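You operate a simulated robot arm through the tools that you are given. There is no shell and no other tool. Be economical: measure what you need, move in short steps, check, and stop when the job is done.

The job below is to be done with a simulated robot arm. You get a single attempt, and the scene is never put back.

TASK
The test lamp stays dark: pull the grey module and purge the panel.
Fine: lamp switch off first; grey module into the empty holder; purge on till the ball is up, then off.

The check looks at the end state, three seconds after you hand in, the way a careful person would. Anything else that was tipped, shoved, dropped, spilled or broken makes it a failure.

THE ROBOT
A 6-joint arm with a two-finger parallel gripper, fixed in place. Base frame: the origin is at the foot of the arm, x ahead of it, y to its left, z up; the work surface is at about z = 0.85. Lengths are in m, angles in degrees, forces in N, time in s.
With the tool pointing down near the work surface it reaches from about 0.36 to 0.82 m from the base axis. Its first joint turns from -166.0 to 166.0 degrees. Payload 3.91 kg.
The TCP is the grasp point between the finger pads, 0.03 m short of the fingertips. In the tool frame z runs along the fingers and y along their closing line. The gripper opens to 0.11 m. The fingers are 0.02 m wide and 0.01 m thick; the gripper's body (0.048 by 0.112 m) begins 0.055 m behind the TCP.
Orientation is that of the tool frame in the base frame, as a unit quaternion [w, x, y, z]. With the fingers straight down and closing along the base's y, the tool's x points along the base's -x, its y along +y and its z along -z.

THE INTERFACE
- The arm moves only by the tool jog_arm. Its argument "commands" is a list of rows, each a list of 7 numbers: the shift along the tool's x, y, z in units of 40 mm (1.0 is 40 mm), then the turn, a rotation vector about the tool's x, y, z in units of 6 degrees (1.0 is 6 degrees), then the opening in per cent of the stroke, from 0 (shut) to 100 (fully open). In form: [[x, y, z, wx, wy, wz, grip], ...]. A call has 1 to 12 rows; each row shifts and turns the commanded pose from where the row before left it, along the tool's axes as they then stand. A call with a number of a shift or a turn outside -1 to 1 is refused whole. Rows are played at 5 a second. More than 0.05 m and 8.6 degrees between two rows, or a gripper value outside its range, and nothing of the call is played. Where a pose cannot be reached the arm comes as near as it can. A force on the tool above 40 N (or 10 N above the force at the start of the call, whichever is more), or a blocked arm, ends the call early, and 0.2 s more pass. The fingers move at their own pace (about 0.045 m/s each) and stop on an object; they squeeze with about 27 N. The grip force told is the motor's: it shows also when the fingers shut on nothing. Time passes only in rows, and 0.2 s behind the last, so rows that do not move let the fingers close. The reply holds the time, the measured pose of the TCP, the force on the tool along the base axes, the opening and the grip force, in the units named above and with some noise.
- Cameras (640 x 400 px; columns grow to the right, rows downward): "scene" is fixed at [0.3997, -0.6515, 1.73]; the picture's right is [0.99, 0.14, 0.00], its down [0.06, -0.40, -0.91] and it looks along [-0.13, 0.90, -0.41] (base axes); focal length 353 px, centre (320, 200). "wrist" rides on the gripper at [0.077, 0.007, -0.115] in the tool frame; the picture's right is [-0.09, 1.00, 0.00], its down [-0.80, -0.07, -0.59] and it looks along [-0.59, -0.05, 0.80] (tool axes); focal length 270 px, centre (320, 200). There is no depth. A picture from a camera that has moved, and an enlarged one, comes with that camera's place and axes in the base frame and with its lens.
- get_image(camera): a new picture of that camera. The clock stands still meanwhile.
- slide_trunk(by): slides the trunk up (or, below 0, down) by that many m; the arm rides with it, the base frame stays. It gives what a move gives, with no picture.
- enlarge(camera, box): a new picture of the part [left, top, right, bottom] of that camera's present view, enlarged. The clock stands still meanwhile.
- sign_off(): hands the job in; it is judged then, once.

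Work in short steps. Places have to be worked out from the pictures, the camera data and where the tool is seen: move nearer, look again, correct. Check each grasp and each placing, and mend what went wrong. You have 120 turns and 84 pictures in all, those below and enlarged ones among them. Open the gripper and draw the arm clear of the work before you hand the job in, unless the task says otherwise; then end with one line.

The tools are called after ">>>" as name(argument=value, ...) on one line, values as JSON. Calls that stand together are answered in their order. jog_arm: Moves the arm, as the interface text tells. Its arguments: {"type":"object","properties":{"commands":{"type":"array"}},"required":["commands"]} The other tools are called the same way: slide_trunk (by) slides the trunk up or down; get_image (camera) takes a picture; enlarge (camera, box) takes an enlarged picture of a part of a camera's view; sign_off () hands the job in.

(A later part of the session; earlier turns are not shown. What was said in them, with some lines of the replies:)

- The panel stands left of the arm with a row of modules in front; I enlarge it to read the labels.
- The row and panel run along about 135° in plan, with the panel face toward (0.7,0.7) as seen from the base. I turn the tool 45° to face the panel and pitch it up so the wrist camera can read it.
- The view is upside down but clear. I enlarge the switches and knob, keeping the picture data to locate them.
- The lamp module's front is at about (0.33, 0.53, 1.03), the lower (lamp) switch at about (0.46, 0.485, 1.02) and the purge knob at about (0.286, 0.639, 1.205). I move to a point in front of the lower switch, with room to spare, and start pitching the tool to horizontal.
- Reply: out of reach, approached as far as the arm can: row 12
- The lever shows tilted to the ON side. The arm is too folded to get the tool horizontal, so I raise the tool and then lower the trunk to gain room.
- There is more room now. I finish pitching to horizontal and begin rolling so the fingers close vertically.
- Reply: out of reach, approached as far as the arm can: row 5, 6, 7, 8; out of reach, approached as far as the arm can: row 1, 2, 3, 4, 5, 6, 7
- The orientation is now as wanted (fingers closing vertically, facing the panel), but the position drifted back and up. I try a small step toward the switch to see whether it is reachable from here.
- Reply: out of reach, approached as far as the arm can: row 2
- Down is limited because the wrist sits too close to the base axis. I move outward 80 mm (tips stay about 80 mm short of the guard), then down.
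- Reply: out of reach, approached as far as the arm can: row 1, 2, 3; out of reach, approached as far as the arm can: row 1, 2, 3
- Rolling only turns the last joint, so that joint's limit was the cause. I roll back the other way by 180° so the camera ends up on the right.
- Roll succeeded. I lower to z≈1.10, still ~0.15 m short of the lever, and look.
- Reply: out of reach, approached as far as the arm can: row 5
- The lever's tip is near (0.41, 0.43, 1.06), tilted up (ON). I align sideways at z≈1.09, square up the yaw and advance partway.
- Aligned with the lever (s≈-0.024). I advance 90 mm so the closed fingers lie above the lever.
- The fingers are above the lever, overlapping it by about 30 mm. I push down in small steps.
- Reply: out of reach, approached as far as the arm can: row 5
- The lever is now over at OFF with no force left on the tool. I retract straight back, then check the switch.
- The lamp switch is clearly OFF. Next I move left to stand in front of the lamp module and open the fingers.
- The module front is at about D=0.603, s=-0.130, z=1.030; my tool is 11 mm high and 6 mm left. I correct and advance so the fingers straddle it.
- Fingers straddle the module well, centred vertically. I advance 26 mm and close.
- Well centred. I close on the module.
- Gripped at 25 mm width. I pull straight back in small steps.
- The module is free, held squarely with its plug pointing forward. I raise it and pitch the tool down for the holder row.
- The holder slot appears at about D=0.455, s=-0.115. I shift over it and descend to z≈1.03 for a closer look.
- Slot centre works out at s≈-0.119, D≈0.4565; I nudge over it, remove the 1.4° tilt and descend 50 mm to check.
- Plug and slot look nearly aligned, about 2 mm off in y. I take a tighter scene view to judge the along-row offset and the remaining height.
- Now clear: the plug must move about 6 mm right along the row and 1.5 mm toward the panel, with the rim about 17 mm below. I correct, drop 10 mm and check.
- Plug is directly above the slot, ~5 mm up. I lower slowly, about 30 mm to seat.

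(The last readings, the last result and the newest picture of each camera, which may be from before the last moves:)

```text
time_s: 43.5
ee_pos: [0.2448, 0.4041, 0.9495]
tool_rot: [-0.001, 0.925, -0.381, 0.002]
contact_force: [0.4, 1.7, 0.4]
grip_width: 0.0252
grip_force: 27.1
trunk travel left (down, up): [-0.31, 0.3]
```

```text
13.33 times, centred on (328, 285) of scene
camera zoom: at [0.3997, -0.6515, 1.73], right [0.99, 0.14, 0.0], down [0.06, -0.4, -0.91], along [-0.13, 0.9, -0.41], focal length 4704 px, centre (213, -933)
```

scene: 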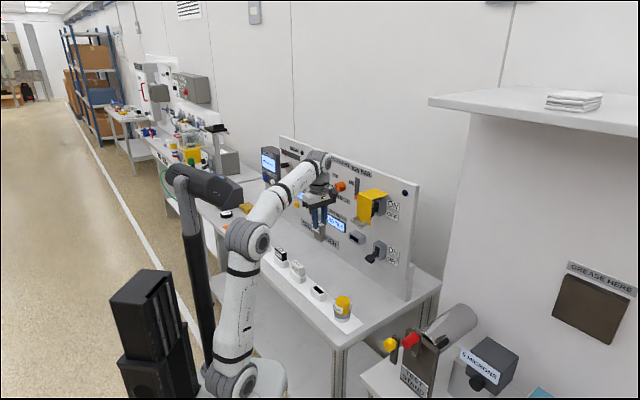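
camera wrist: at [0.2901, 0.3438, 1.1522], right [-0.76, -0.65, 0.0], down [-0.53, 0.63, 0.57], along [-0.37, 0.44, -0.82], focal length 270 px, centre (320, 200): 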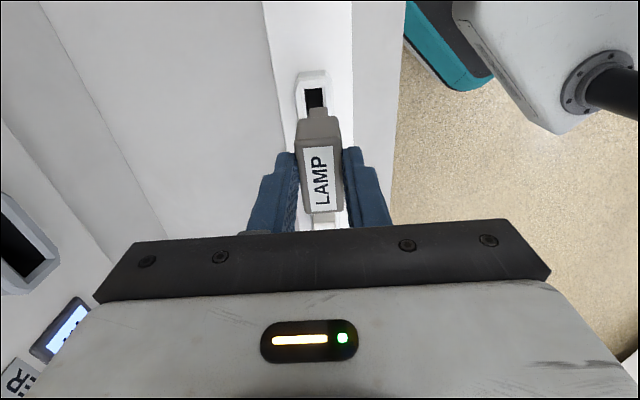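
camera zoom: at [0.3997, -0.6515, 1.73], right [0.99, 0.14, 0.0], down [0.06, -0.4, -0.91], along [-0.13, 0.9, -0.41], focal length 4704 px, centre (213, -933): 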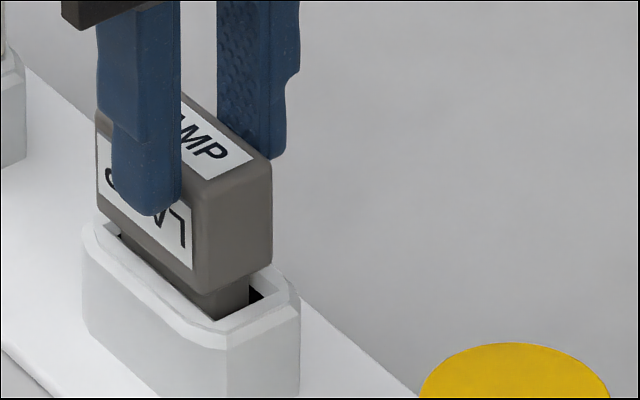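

It is in the slot without contact, about 7 mm still to go. I continue in 2 mm steps watching the force.

>>> jog_arm(commands=[[0, 0, 0.05, 0, 0, 0, 0], [0, 0, 0.05, 0, 0, 0, 0], [0, 0, 0.05, 0, 0, 0, 0], [0, 0, 0, 0, 0, 0, 0]])

>>> enlarge(camera="scene", box=[304, 270, 352, 300])

```text
time_s: 44.5
ee_pos: [0.2445, 0.4045, 0.9442]
tool_rot: [0.001, 0.924, -0.382, 0.002]
contact_force: [0.4, 0.6, -0.1]
grip_width: 0.0252
grip_force: 26.5
trunk travel left (down, up): [-0.31, 0.3]
```

```text
13.33 times, centred on (328, 285) of scene
camera zoom: at [0.3997, -0.6515, 1.73], right [0.99, 0.14, 0.0], down [0.06, -0.4, -0.91], along [-0.13, 0.9, -0.41], focal length 4704 px, centre (213, -933)
```

zoom: 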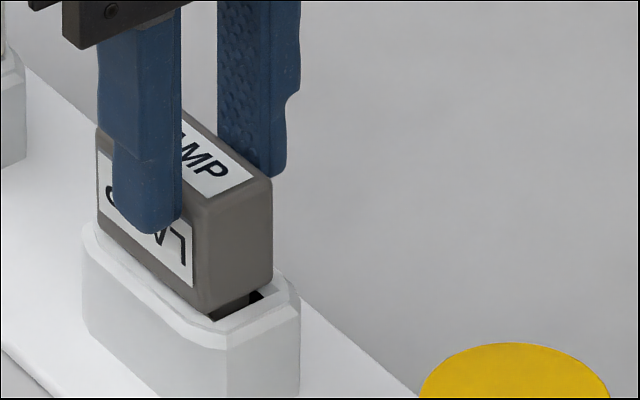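

Still no contact; a small gap remains. I continue a few more millimetres.

>>> jog_arm(commands=[[0, 0, 0.04, 0, 0, 0, 0], [0, 0, 0.04, 0, 0, 0, 0], [0, 0, 0.04, 0, 0, 0, 0], [0, 0, 0, 0, 0, 0, 0]])

>>> enlarge(camera="scene", box=[304, 270, 352, 300])

```text
time_s: 45.5
ee_pos: [0.2444, 0.4028, 0.9398]
tool_rot: [-0.002, 0.925, -0.381, 0.001]
contact_force: [1.8, 0.1, 20.3]
grip_width: 0.0252
grip_force: 26.7
trunk travel left (down, up): [-0.31, 0.3]
```

```text
13.33 times, centred on (328, 285) of scene
camera zoom: at [0.3997, -0.6515, 1.73], right [0.99, 0.14, 0.0], down [0.06, -0.4, -0.91], along [-0.13, 0.9, -0.41], focal length 4704 px, centre (213, -933)
```

zoom: 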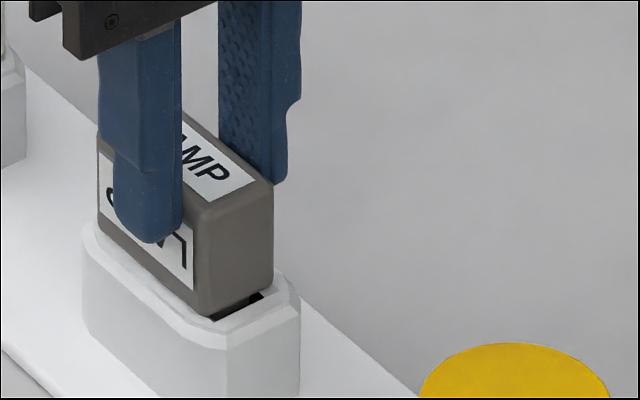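

Firm contact (20 N) — seated. I relieve, open, and lift away.

>>> jog_arm(commands=[[0, 0, -0.03, 0, 0, 0, 0], [0, 0, 0, 0, 0, 0, 40], [0, 0, 0, 0, 0, 0, 50], [0, 0, 0, 0, 0, 0, 50], [0, 0, -0.3, 0, 0, 0, 50], [0, 0, -0.9, 0, 0, 0, 50], [0, 0, -0.9, 0, 0, 0, 50], [0, 0, -0.9, 0, 0, 0, 50]])

>>> enlarge(camera="scene", box=[272, 240, 368, 315])

>>> get_image(camera="wrist")

```text
time_s: 47.3
ee_pos: [0.2423, 0.4037, 1.0614]
tool_rot: [0.0, 0.925, -0.381, 0.002]
contact_force: [-0.5, -0.1, -1.2]
grip_width: 0.0549
grip_force: 0.1
trunk travel left (down, up): [-0.31, 0.3]
```

```text
5.33 times, centred on (320, 278) of scene
camera zoom: at [0.3997, -0.6515, 1.73], right [0.99, 0.14, 0.0], down [0.06, -0.4, -0.91], along [-0.13, 0.9, -0.41], focal length 1882 px, centre (320, -213)
```

zoom: 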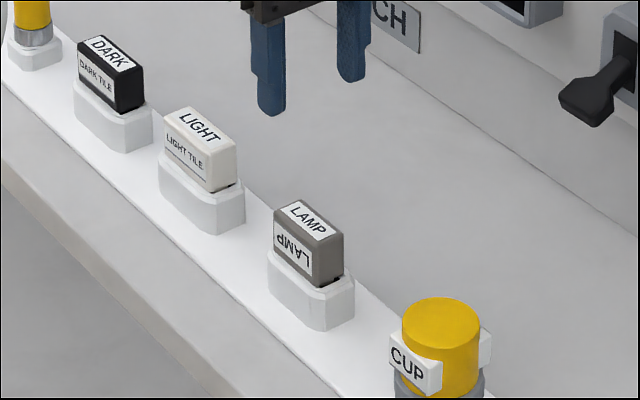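

```text
40 pictures are left
camera wrist: at [0.2924, 0.3459, 1.1754], right [-0.76, -0.65, 0.0], down [-0.52, 0.62, 0.59], along [-0.38, 0.45, -0.81], focal length 270 px, centre (320, 200)
```

wrist: 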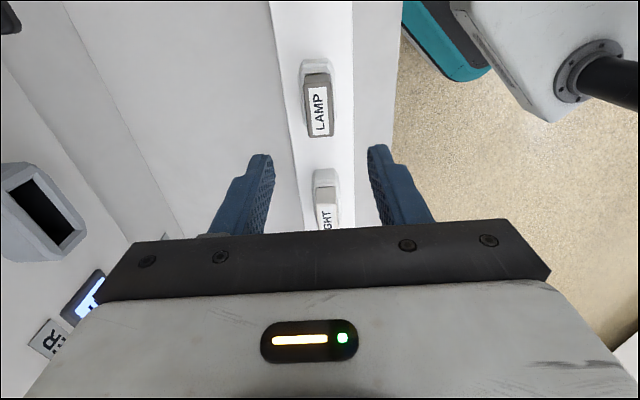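

The LAMP module sits in the holder just like its neighbour. Next is the purge knob: I move up and left and pitch back to horizontal.

>>> jog_arm(commands=[[0, 0, -0.9, 0, 0, 0, 50], [-0.7, -0.2, -0.55, 0, 0, 0, 60], [-0.7, -0.2, -0.55, 0, 0, 0, 60], [-0.7, -0.2, -0.55, 0, 0, 0, 60], [-0.7, -0.2, -0.55, 0, 0, 0, 60], [-0.6, -0.2, -0.5, 0, 0, 0, 60], [0, 0, 0, 1, 0, 0, 60], [0, 0, 0, 1, 0, 0, 60], [0, 0, 0, 1, 0, 0, 60], [0, 0, 0, 1, 0, 0, 60], [0, 0, 0, 1, 0, 0, 60], [0, 0, 0, 1, 0, 0, 60]])

>>> jog_arm(commands=[[0, 0, 0, 1, 0, 0, 60], [0, 0, 0, 1, 0, 0, 60], [0, 0, 0, 1, 0, 0, 60], [0, 0, 0, 1, 0, 0, 60], [0, 0, 0, 1, 0, 0, 60], [0, 0, 0, 1, 0, 0, 60], [0, 0, 0, 1, 0, 0, 60], [0, 0, 0, 1, 0, 0, 60], [0, 0, 0, 1, 0, 0, 60], [0, 0, 0, 0, 0, 0, 60]])

>>> get_image(camera="wrist")

```text
time_s: 49.9
ee_pos: [0.1747, 0.5296, 1.2042]
tool_rot: [-0.286, 0.879, -0.362, 0.12]
contact_force: [1.0, -0.8, -0.3]
grip_width: 0.0661
grip_force: 0.1
trunk travel left (down, up): [-0.31, 0.3]
```

```text
time_s: 52.1
ee_pos: [0.1734, 0.5288, 1.2051]
tool_rot: [0.655, -0.653, 0.268, -0.269]
contact_force: [-0.2, 0.1, 1.3]
grip_width: 0.066
grip_force: 0.1
trunk travel left (down, up): [-0.31, 0.3]
```

```text
39 pictures are left
camera wrist: at [0.1486, 0.3936, 1.1979], right [-0.06, 0.06, -1.0], down [-0.99, 0.14, 0.07], along [0.14, 0.99, 0.05], focal length 270 px, centre (320, 200)
```

wrist: 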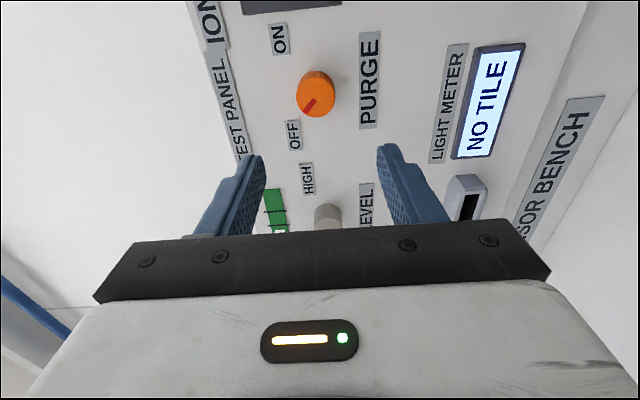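

The knob's front lines up with the tool axis within ~2 mm. I roll −30° to leave room for the turn and advance most of the way.

>>> jog_arm(commands=[[0, -0.06, 0, 0, 0, -1, 60], [0, 0, 0, 0, 0, -1, 60], [0, 0, 0, 0, 0, -1, 60], [0, 0, 0, 0, 0, -1, 60], [0, 0, 0, 0, 0, -1, 60], [0, 0, 0.9, 0, 0, 0, 60], [0, 0, 0.9, 0, 0, 0, 60], [0, 0, 0.7, 0, 0, 0, 60], [0, 0, 0, 0, 0, 0, 60]])

>>> get_image(camera="wrist")

>>> enlarge(camera="scene", box=[280, 140, 408, 220])

```text
time_s: 54.1
ee_pos: [0.2467, 0.6, 1.206]
tool_rot: [-0.562, 0.701, -0.089, 0.43]
contact_force: [-0.3, 0.4, -0.2]
grip_width: 0.0659
grip_force: 0.0
trunk travel left (down, up): [-0.31, 0.3]
```

```text
38 pictures are left
camera wrist: at [0.2163, 0.4701, 1.2387], right [0.3, -0.3, -0.91], down [-0.94, 0.09, -0.34], along [0.18, 0.95, -0.25], focal length 270 px, centre (320, 200)
```

wrist: 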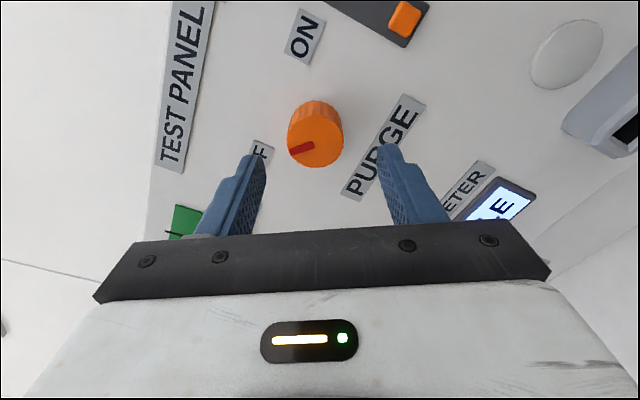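

```text
5.00 times, centred on (344, 180) of scene
camera zoom: at [0.3997, -0.6515, 1.73], right [0.99, 0.14, 0.0], down [0.06, -0.4, -0.91], along [-0.13, 0.9, -0.41], focal length 1764 px, centre (200, 300)
```

zoom: 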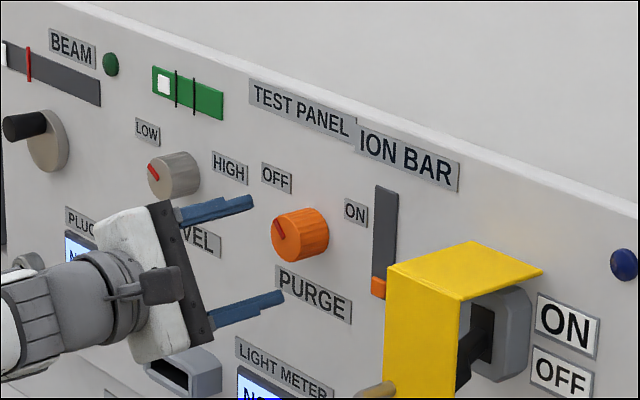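

Knob still ~2 mm off in tool y; I correct, advance 43 mm to straddle it, and check before closing.

>>> jog_arm(commands=[[0, -0.055, 0.55, 0, 0, 0, 60], [0, 0, 0.5, 0, 0, 0, 60], [0, 0, 0, 0, 0, 0, 60]])

>>> get_image(camera="wrist")

>>> enlarge(camera="scene", box=[300, 150, 396, 210])

```text
time_s: 54.9
ee_pos: [0.2749, 0.6306, 1.2082]
tool_rot: [-0.561, 0.701, -0.089, 0.43]
contact_force: [-0.6, 0.9, 0.1]
grip_width: 0.0659
grip_force: 0.2
trunk travel left (down, up): [-0.31, 0.3]
```

```text
36 pictures are left
camera wrist: at [0.2445, 0.5006, 1.2406], right [0.3, -0.3, -0.91], down [-0.94, 0.09, -0.34], along [0.18, 0.95, -0.25], focal length 270 px, centre (320, 200)
```

wrist: 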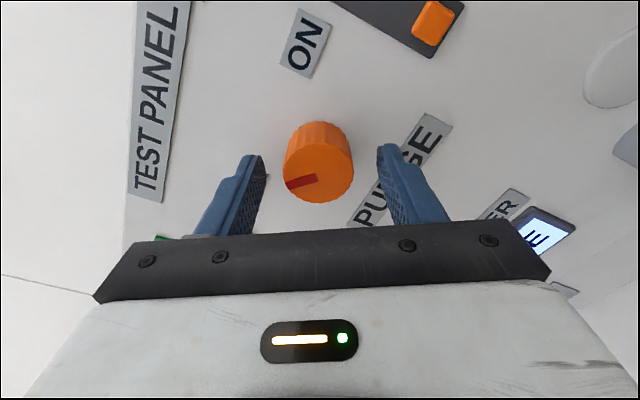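

```text
6.67 times, centred on (348, 180) of scene
camera zoom: at [0.3997, -0.6515, 1.73], right [0.99, 0.14, 0.0], down [0.06, -0.4, -0.91], along [-0.13, 0.9, -0.41], focal length 2352 px, centre (133, 333)
```

zoom: 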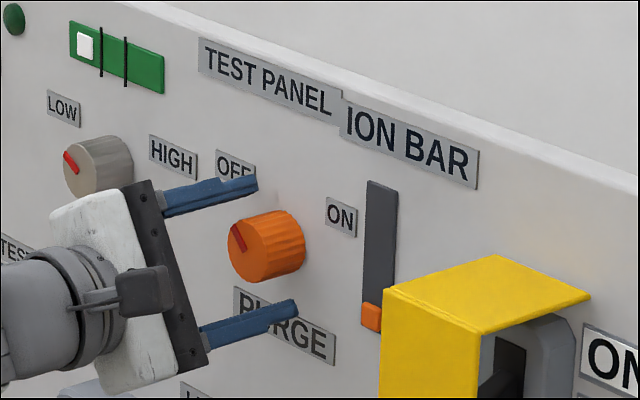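

Centred. I advance 4 mm more and close on the knob.

>>> jog_arm(commands=[[0, 0, 0.1, 0, 0, 0, 60], [0, 0, 0, 0, 0, 0, 30], [0, 0, 0, 0, 0, 0, 0], [0, 0, 0, 0, 0, 0, 0], [0, 0, 0, 0, 0, 0, 0]])

```text
time_s: 56.1
ee_pos: [0.2774, 0.6331, 1.2092]
tool_rot: [-0.562, 0.701, -0.089, 0.43]
contact_force: [0.8, 6.4, 6.4]
grip_width: 0.0363
grip_force: 44.6
trunk travel left (down, up): [-0.31, 0.3]
```

Knob held (36 mm). I turn it clockwise in small steps, 60° first.

>>> jog_arm(commands=[[0, 0, 0, 0, 0, 1, 0], [0, 0, 0, 0, 0, 1, 0], [0, 0, 0, 0, 0, 1, 0], [0, 0, 0, 0, 0, 1, 0], [0, 0, 0, 0, 0, 1, 0], [0, 0, 0, 0, 0, 1, 0], [0, 0, 0, 0, 0, 1, 0], [0, 0, 0, 0, 0, 1, 0], [0, 0, 0, 0, 0, 1, 0], [0, 0, 0, 0, 0, 1, 0]])

>>> enlarge(camera="scene", box=[300, 150, 396, 210])

>>> get_image(camera="wrist")

```text
time_s: 58.3
ee_pos: [0.2767, 0.634, 1.2112]
tool_rot: [0.703, -0.56, 0.428, -0.091]
contact_force: [7.3, 19.2, 27.7]
grip_width: 0.0366
grip_force: 45.1
trunk travel left (down, up): [-0.31, 0.3]
```

```text
6.67 times, centred on (348, 180) of scene
camera zoom: at [0.3997, -0.6515, 1.73], right [0.99, 0.14, 0.0], down [0.06, -0.4, -0.91], along [-0.13, 0.9, -0.41], focal length 2352 px, centre (133, 333)
```

zoom: 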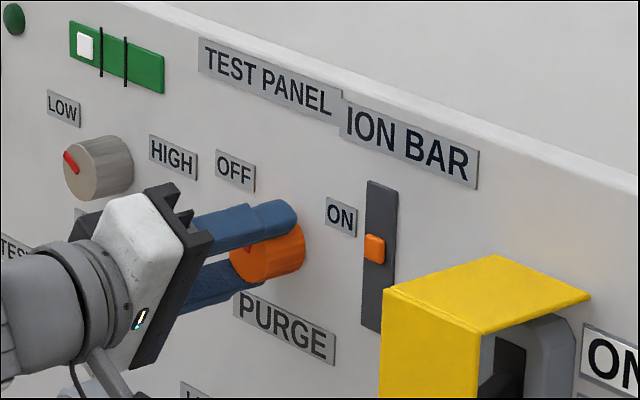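

```text
33 pictures are left
camera wrist: at [0.2422, 0.508, 1.1657], right [-0.41, 0.41, -0.82], down [-0.89, 0.04, 0.46], along [0.22, 0.91, 0.34], focal length 270 px, centre (320, 200)
```

wrist: 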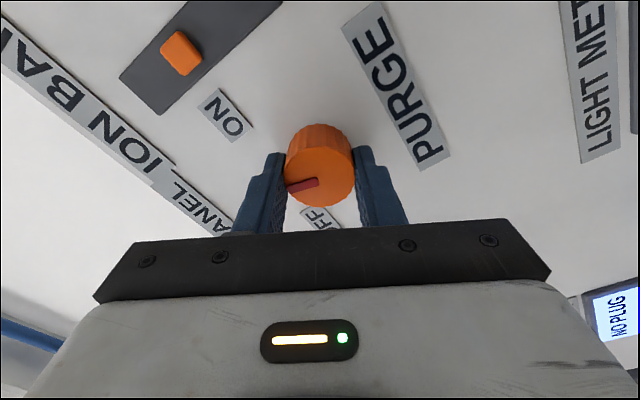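

The ball is already rising and the knob follows the fingers. Side load has built to ~28 N upward, so I relieve it by moving 2 mm up, and pause to see whether the ball moves on.

>>> jog_arm(commands=[[-0.025, -0.043, 0, 0, 0, 0, 0], [0, 0, 0, 0, 0, 0, 0], [0, 0, 0, 0, 0, 0, 0]])

>>> enlarge(camera="scene", box=[300, 150, 396, 210])

```text
time_s: 59.1
ee_pos: [0.2779, 0.6324, 1.2115]
tool_rot: [0.701, -0.562, 0.429, -0.091]
contact_force: [7.4, 8.9, 15.3]
grip_width: 0.0369
grip_force: 45.0
trunk travel left (down, up): [-0.31, 0.3]
```

```text
6.67 times, centred on (348, 180) of scene
camera zoom: at [0.3997, -0.6515, 1.73], right [0.99, 0.14, 0.0], down [0.06, -0.4, -0.91], along [-0.13, 0.9, -0.41], focal length 2352 px, centre (133, 333)
```

zoom: 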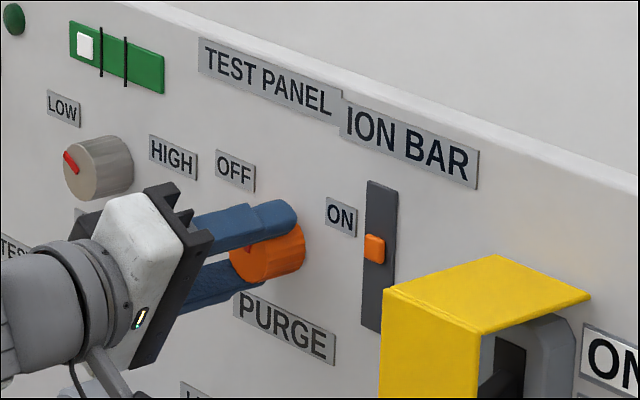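

The ball stays put, so its height follows the knob. I ease the load a bit more and turn on toward ON.

>>> jog_arm(commands=[[-0.02, -0.03, 0, 0, 0, 1, 0], [0, 0, 0, 0, 0, 1, 0], [0, 0, 0, 0, 0, 1, 0], [0, 0, 0, 0, 0, 1, 0], [0, 0, 0, 0, 0, 1, 0], [0, 0, 0, 0, 0, 1, 0], [0, 0, 0, 0, 0, 1, 0], [0, 0, 0, 0, 0, 0, 0]])

>>> enlarge(camera="scene", box=[300, 150, 396, 210])

>>> get_image(camera="wrist")

```text
time_s: 60.9
ee_pos: [0.2778, 0.6317, 1.2129]
tool_rot: [0.688, -0.371, 0.601, 0.167]
contact_force: [4.4, -4.9, 4.3]
grip_width: 0.0375
grip_force: 45.0
trunk travel left (down, up): [-0.31, 0.3]
```

```text
6.67 times, centred on (348, 180) of scene
camera zoom: at [0.3997, -0.6515, 1.73], right [0.99, 0.14, 0.0], down [0.06, -0.4, -0.91], along [-0.13, 0.9, -0.41], focal length 2352 px, centre (133, 333)
```

zoom: 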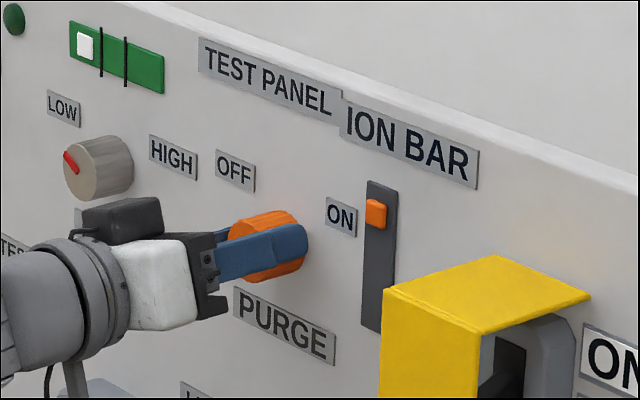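

```text
30 pictures are left
camera wrist: at [0.2098, 0.5398, 1.1369], right [-0.69, 0.69, -0.22], down [-0.55, -0.3, 0.78], along [0.47, 0.66, 0.58], focal length 270 px, centre (320, 200)
```

wrist: 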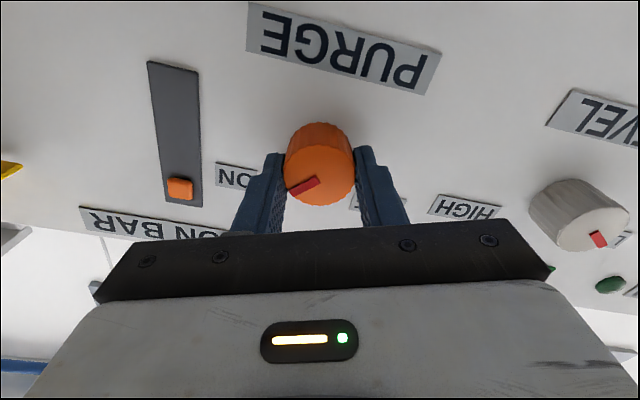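

The ball is close to the top. I turn a further 12–15° toward the ON stop.

>>> jog_arm(commands=[[0, 0, 0, 0, 0, 0.6, 0], [0, 0, 0, 0, 0, 0.6, 0], [0, 0, 0, 0, 0, 0.6, 0], [0, 0, 0, 0, 0, 0.6, 0], [0, 0, 0, 0, 0, 0, 0], [0, 0, 0, 0, 0, 0, 0]])

>>> enlarge(camera="scene", box=[300, 150, 396, 210])

>>> get_image(camera="wrist")

```text
time_s: 62.3
ee_pos: [0.2777, 0.6328, 1.2131]
tool_rot: [0.662, -0.292, 0.643, 0.251]
contact_force: [6.7, -8.1, 2.3]
grip_width: 0.037
grip_force: 45.0
trunk travel left (down, up): [-0.31, 0.3]
```

```text
6.67 times, centred on (348, 180) of scene
camera zoom: at [0.3997, -0.6515, 1.73], right [0.99, 0.14, 0.0], down [0.06, -0.4, -0.91], along [-0.13, 0.9, -0.41], focal length 2352 px, centre (133, 333)
```

zoom: 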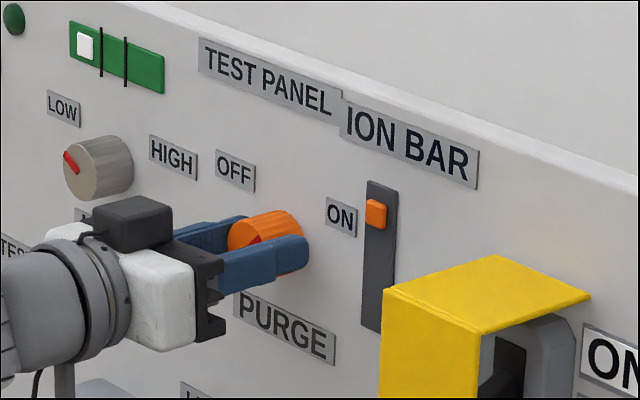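

```text
28 pictures are left
camera wrist: at [0.1967, 0.5527, 1.1347], right [-0.71, 0.7, 0.02], down [-0.41, -0.44, 0.8], along [0.58, 0.56, 0.6], focal length 270 px, centre (320, 200)
```

wrist: 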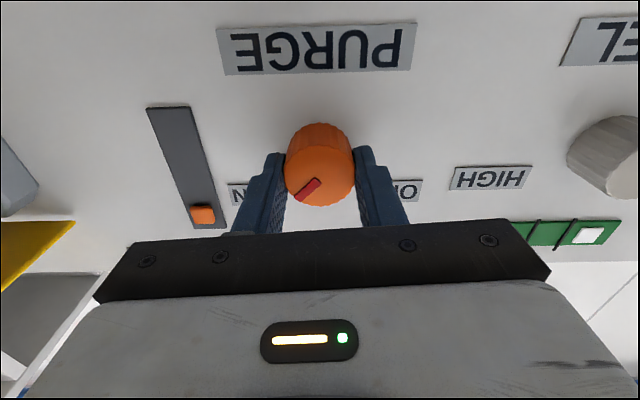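

The ball is at the top and unchanged while the knob slips slightly in the fingers: it is at the ON stop. I turn it back toward OFF.

>>> jog_arm(commands=[[0, 0, 0, 0, 0, -1, 0], [0, 0, 0, 0, 0, -1, 0], [0, 0, 0, 0, 0, -1, 0], [0, 0, 0, 0, 0, -1, 0], [0, 0, 0, 0, 0, -1, 0], [0, 0, 0, 0, 0, -1, 0], [0, 0, 0, 0, 0, -1, 0], [0, 0, 0, 0, 0, -1, 0], [0, 0, 0, 0, 0, -1, 0]])

>>> jog_arm(commands=[[0, 0, 0, 0, 0, -1, 0], [0, 0, 0, 0, 0, -1, 0], [0, 0, 0, 0, 0, -1, 0], [0, 0, 0, 0, 0, -1, 0], [0, 0, 0, 0, 0, -1, 0], [0, 0, 0, 0, 0, -1, 0], [0, 0, 0, 0, 0, -1, 0], [0, 0, 0, 0, 0, -1, 0]])

>>> enlarge(camera="scene", box=[300, 150, 396, 210])

>>> get_image(camera="wrist")

```text
time_s: 64.3
ee_pos: [0.2772, 0.6333, 1.2118]
tool_rot: [0.702, -0.554, 0.44, -0.077]
contact_force: [0.4, -6.0, -8.9]
grip_width: 0.0371
grip_force: 45.3
trunk travel left (down, up): [-0.31, 0.3]
```

```text
time_s: 66.1
ee_pos: [0.2757, 0.636, 1.2092]
tool_rot: [-0.609, 0.687, -0.175, 0.356]
contact_force: [-12.1, -10.2, -33.4]
grip_width: 0.0377
grip_force: 45.1
trunk travel left (down, up): [-0.31, 0.3]
```

```text
6.67 times, centred on (348, 180) of scene
camera zoom: at [0.3997, -0.6515, 1.73], right [0.99, 0.14, 0.0], down [0.06, -0.4, -0.91], along [-0.13, 0.9, -0.41], focal length 2352 px, centre (133, 333)
```

zoom: 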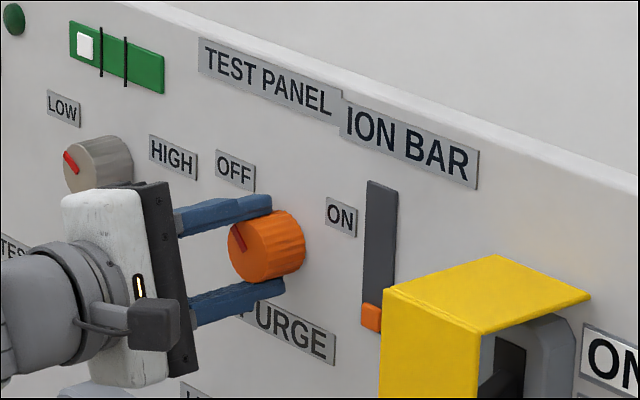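

```text
26 pictures are left
camera wrist: at [0.2491, 0.5015, 1.2235], right [0.13, -0.14, -0.98], down [-0.98, 0.13, -0.15], along [0.15, 0.98, -0.12], focal length 270 px, centre (320, 200)
```

wrist: 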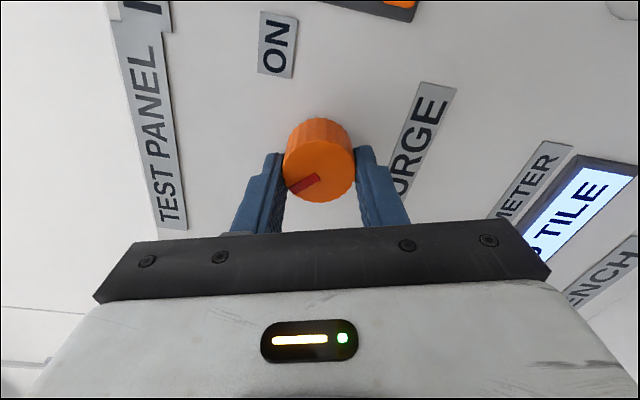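

The ball is back at the bottom and the pointer at OFF. I relieve the side load and nudge 6° more to make sure it is at the stop.

>>> jog_arm(commands=[[-0.014, 0.05, 0, 0, 0, 0, 0], [0, 0, 0, 0, 0, -0.5, 0], [0, 0, 0, 0, 0, -0.5, 0], [0, 0, 0, 0, 0, -0.5, 0], [0, 0, 0, 0, 0, 0, 0]])

```text
time_s: 67.3
ee_pos: [0.2778, 0.6345, 1.2093]
tool_rot: [-0.58, 0.697, -0.122, 0.404]
contact_force: [-5.9, -4.4, -22.4]
grip_width: 0.0371
grip_force: 44.9
trunk travel left (down, up): [-0.31, 0.3]
```

Now I open and back straight off the knob.

>>> jog_arm(commands=[[0, 0, 0, 0, 0, 0, 40], [0, 0, 0, 0, 0, 0, 60], [0, 0, 0, 0, 0, 0, 60], [0, 0, -0.5, 0, 0, 0, 60], [0, 0, -0.8, 0, 0, 0, 60], [0, 0, -0.9, 0, 0, 0, 60], [0, 0, -0.9, 0, 0, 0, 60]])

>>> enlarge(camera="scene", box=[280, 140, 408, 220])

>>> get_image(camera="wrist")

>>> get_image(camera="scene")

```text
time_s: 68.9
ee_pos: [0.1883, 0.546, 1.212]
tool_rot: [-0.581, 0.696, -0.122, 0.404]
contact_force: [0.4, 0.1, 0.1]
grip_width: 0.0661
grip_force: 0.0
trunk travel left (down, up): [-0.31, 0.3]
```

```text
5.00 times, centred on (344, 180) of scene
camera zoom: at [0.3997, -0.6515, 1.73], right [0.99, 0.14, 0.0], down [0.06, -0.4, -0.91], along [-0.13, 0.9, -0.41], focal length 1764 px, centre (200, 300)
```

zoom: 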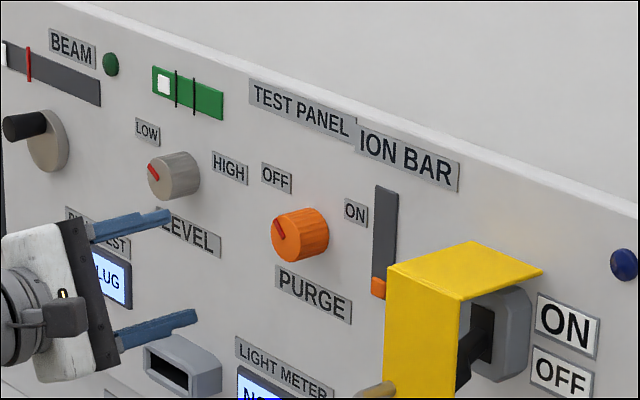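

```text
24 pictures are left
camera wrist: at [0.16, 0.4134, 1.2374], right [0.24, -0.24, -0.94], down [-0.96, 0.11, -0.27], along [0.17, 0.97, -0.2], focal length 270 px, centre (320, 200)
```

wrist: 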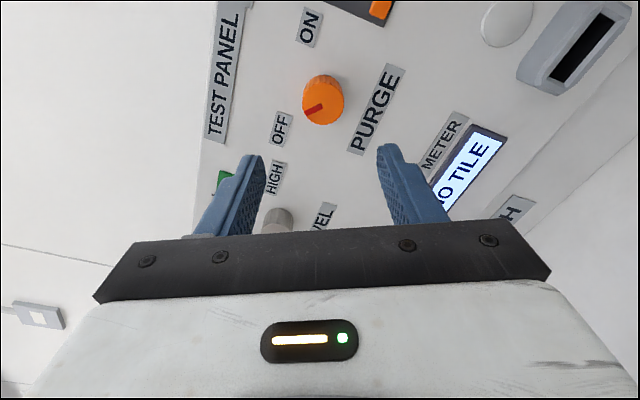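

```text
23 pictures are left
```

scene: 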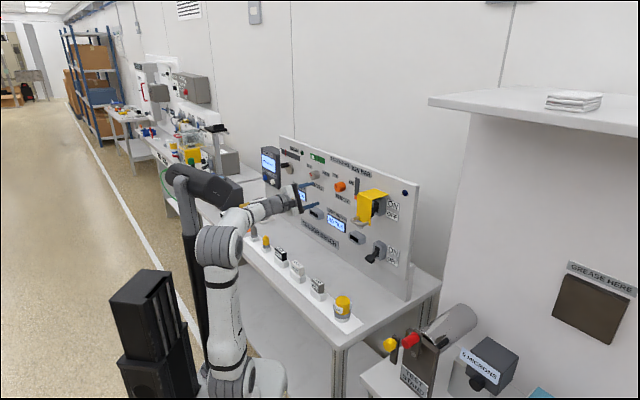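

Purge is OFF, the ball is down, the module is in the holder and the switch is OFF. I raise and draw the arm back, then check that the rest of the bench is undisturbed.

>>> jog_arm(commands=[[0.23, -0.8, -0.4, 0, 0, 0, 60], [0.23, -0.8, -0.4, 0, 0, 0, 60], [0.23, -0.8, -0.4, 0, 0, 0, 60], [0, 0, 0, 0, 0, 0, 60]])

>>> enlarge(camera="scene", box=[220, 190, 420, 325])

>>> get_image(camera="scene")

```text
time_s: 69.8
ee_pos: [0.1814, 0.5134, 1.1903]
tool_rot: [-0.484, 0.75, -0.088, 0.442]
contact_force: [0.1, -0.3, -0.6]
grip_width: 0.0655
grip_force: 0.1
trunk travel left (down, up): [-0.31, 0.3]
stopped in row 4: the arm was blocked; the commanded pose is now the measured one
```

```text
2.96 times, centred on (320, 258) of scene
camera zoom: at [0.3997, -0.6515, 1.73], right [0.99, 0.14, 0.0], down [0.06, -0.4, -0.91], along [-0.13, 0.9, -0.41], focal length 1045 px, centre (320, 30)
```

zoom: 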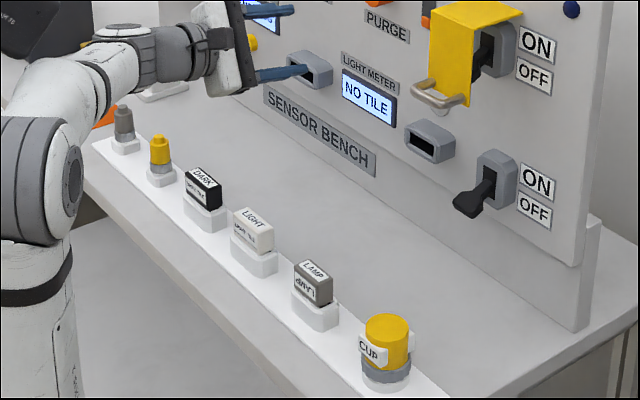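

```text
21 pictures are left
```

scene: 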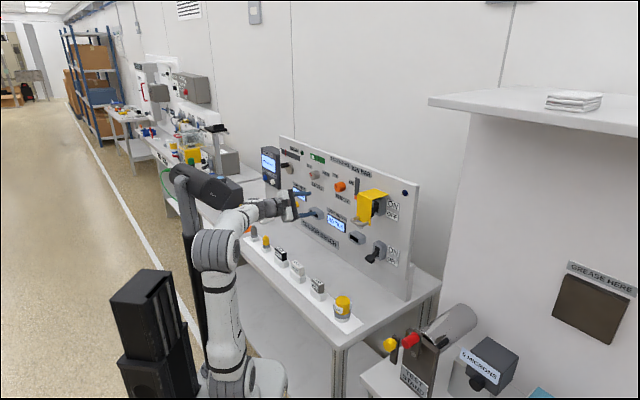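

The row is undisturbed. The last retreat was blocked, apparently by the arm's own post near the elbow. I raise the whole arm with the trunk instead, which keeps its shape and clears the bench.

>>> slide_trunk(by=0.2)

>>> get_image(camera="scene")

>>> enlarge(camera="scene", box=[210, 140, 410, 265])

```text
time_s: 71.9
ee_pos: [0.1783, 0.5113, 1.3906]
tool_rot: [-0.485, 0.75, -0.088, 0.442]
contact_force: [0.3, 0.0, 0.8]
grip_width: 0.0655
grip_force: 0.1
trunk travel left (down, up): [-0.51, 0.1]
```

```text
20 pictures are left
```

scene: 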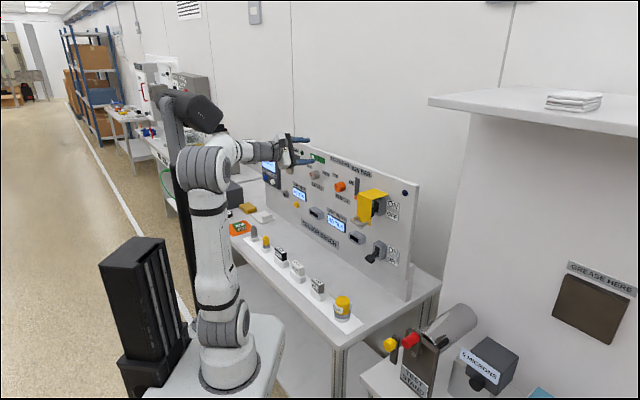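

```text
3.20 times, centred on (310, 202) of scene
camera zoom: at [0.3997, -0.6515, 1.73], right [0.99, 0.14, 0.0], down [0.06, -0.4, -0.91], along [-0.13, 0.9, -0.41], focal length 1129 px, centre (352, 192)
```

zoom: 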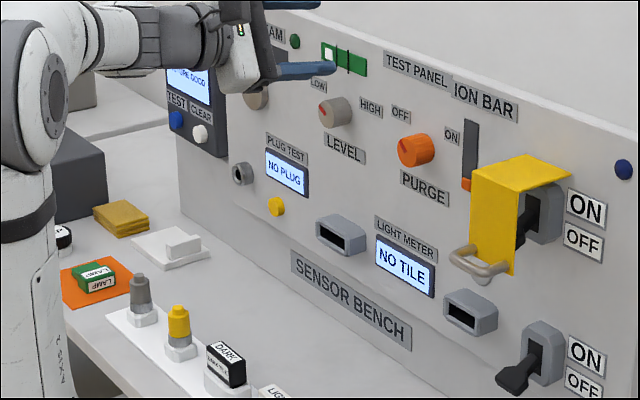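

All states check out: lamp switch OFF, module in the holder, purge OFF with the ball down, everything else undisturbed, gripper open and clear. I hand in.

>>> sign_off()

```text
The job is handed in.
```

The lamp switch is off, the grey LAMP module is seated in the formerly empty holder, and the purge was turned on until the ball was up and then back off.
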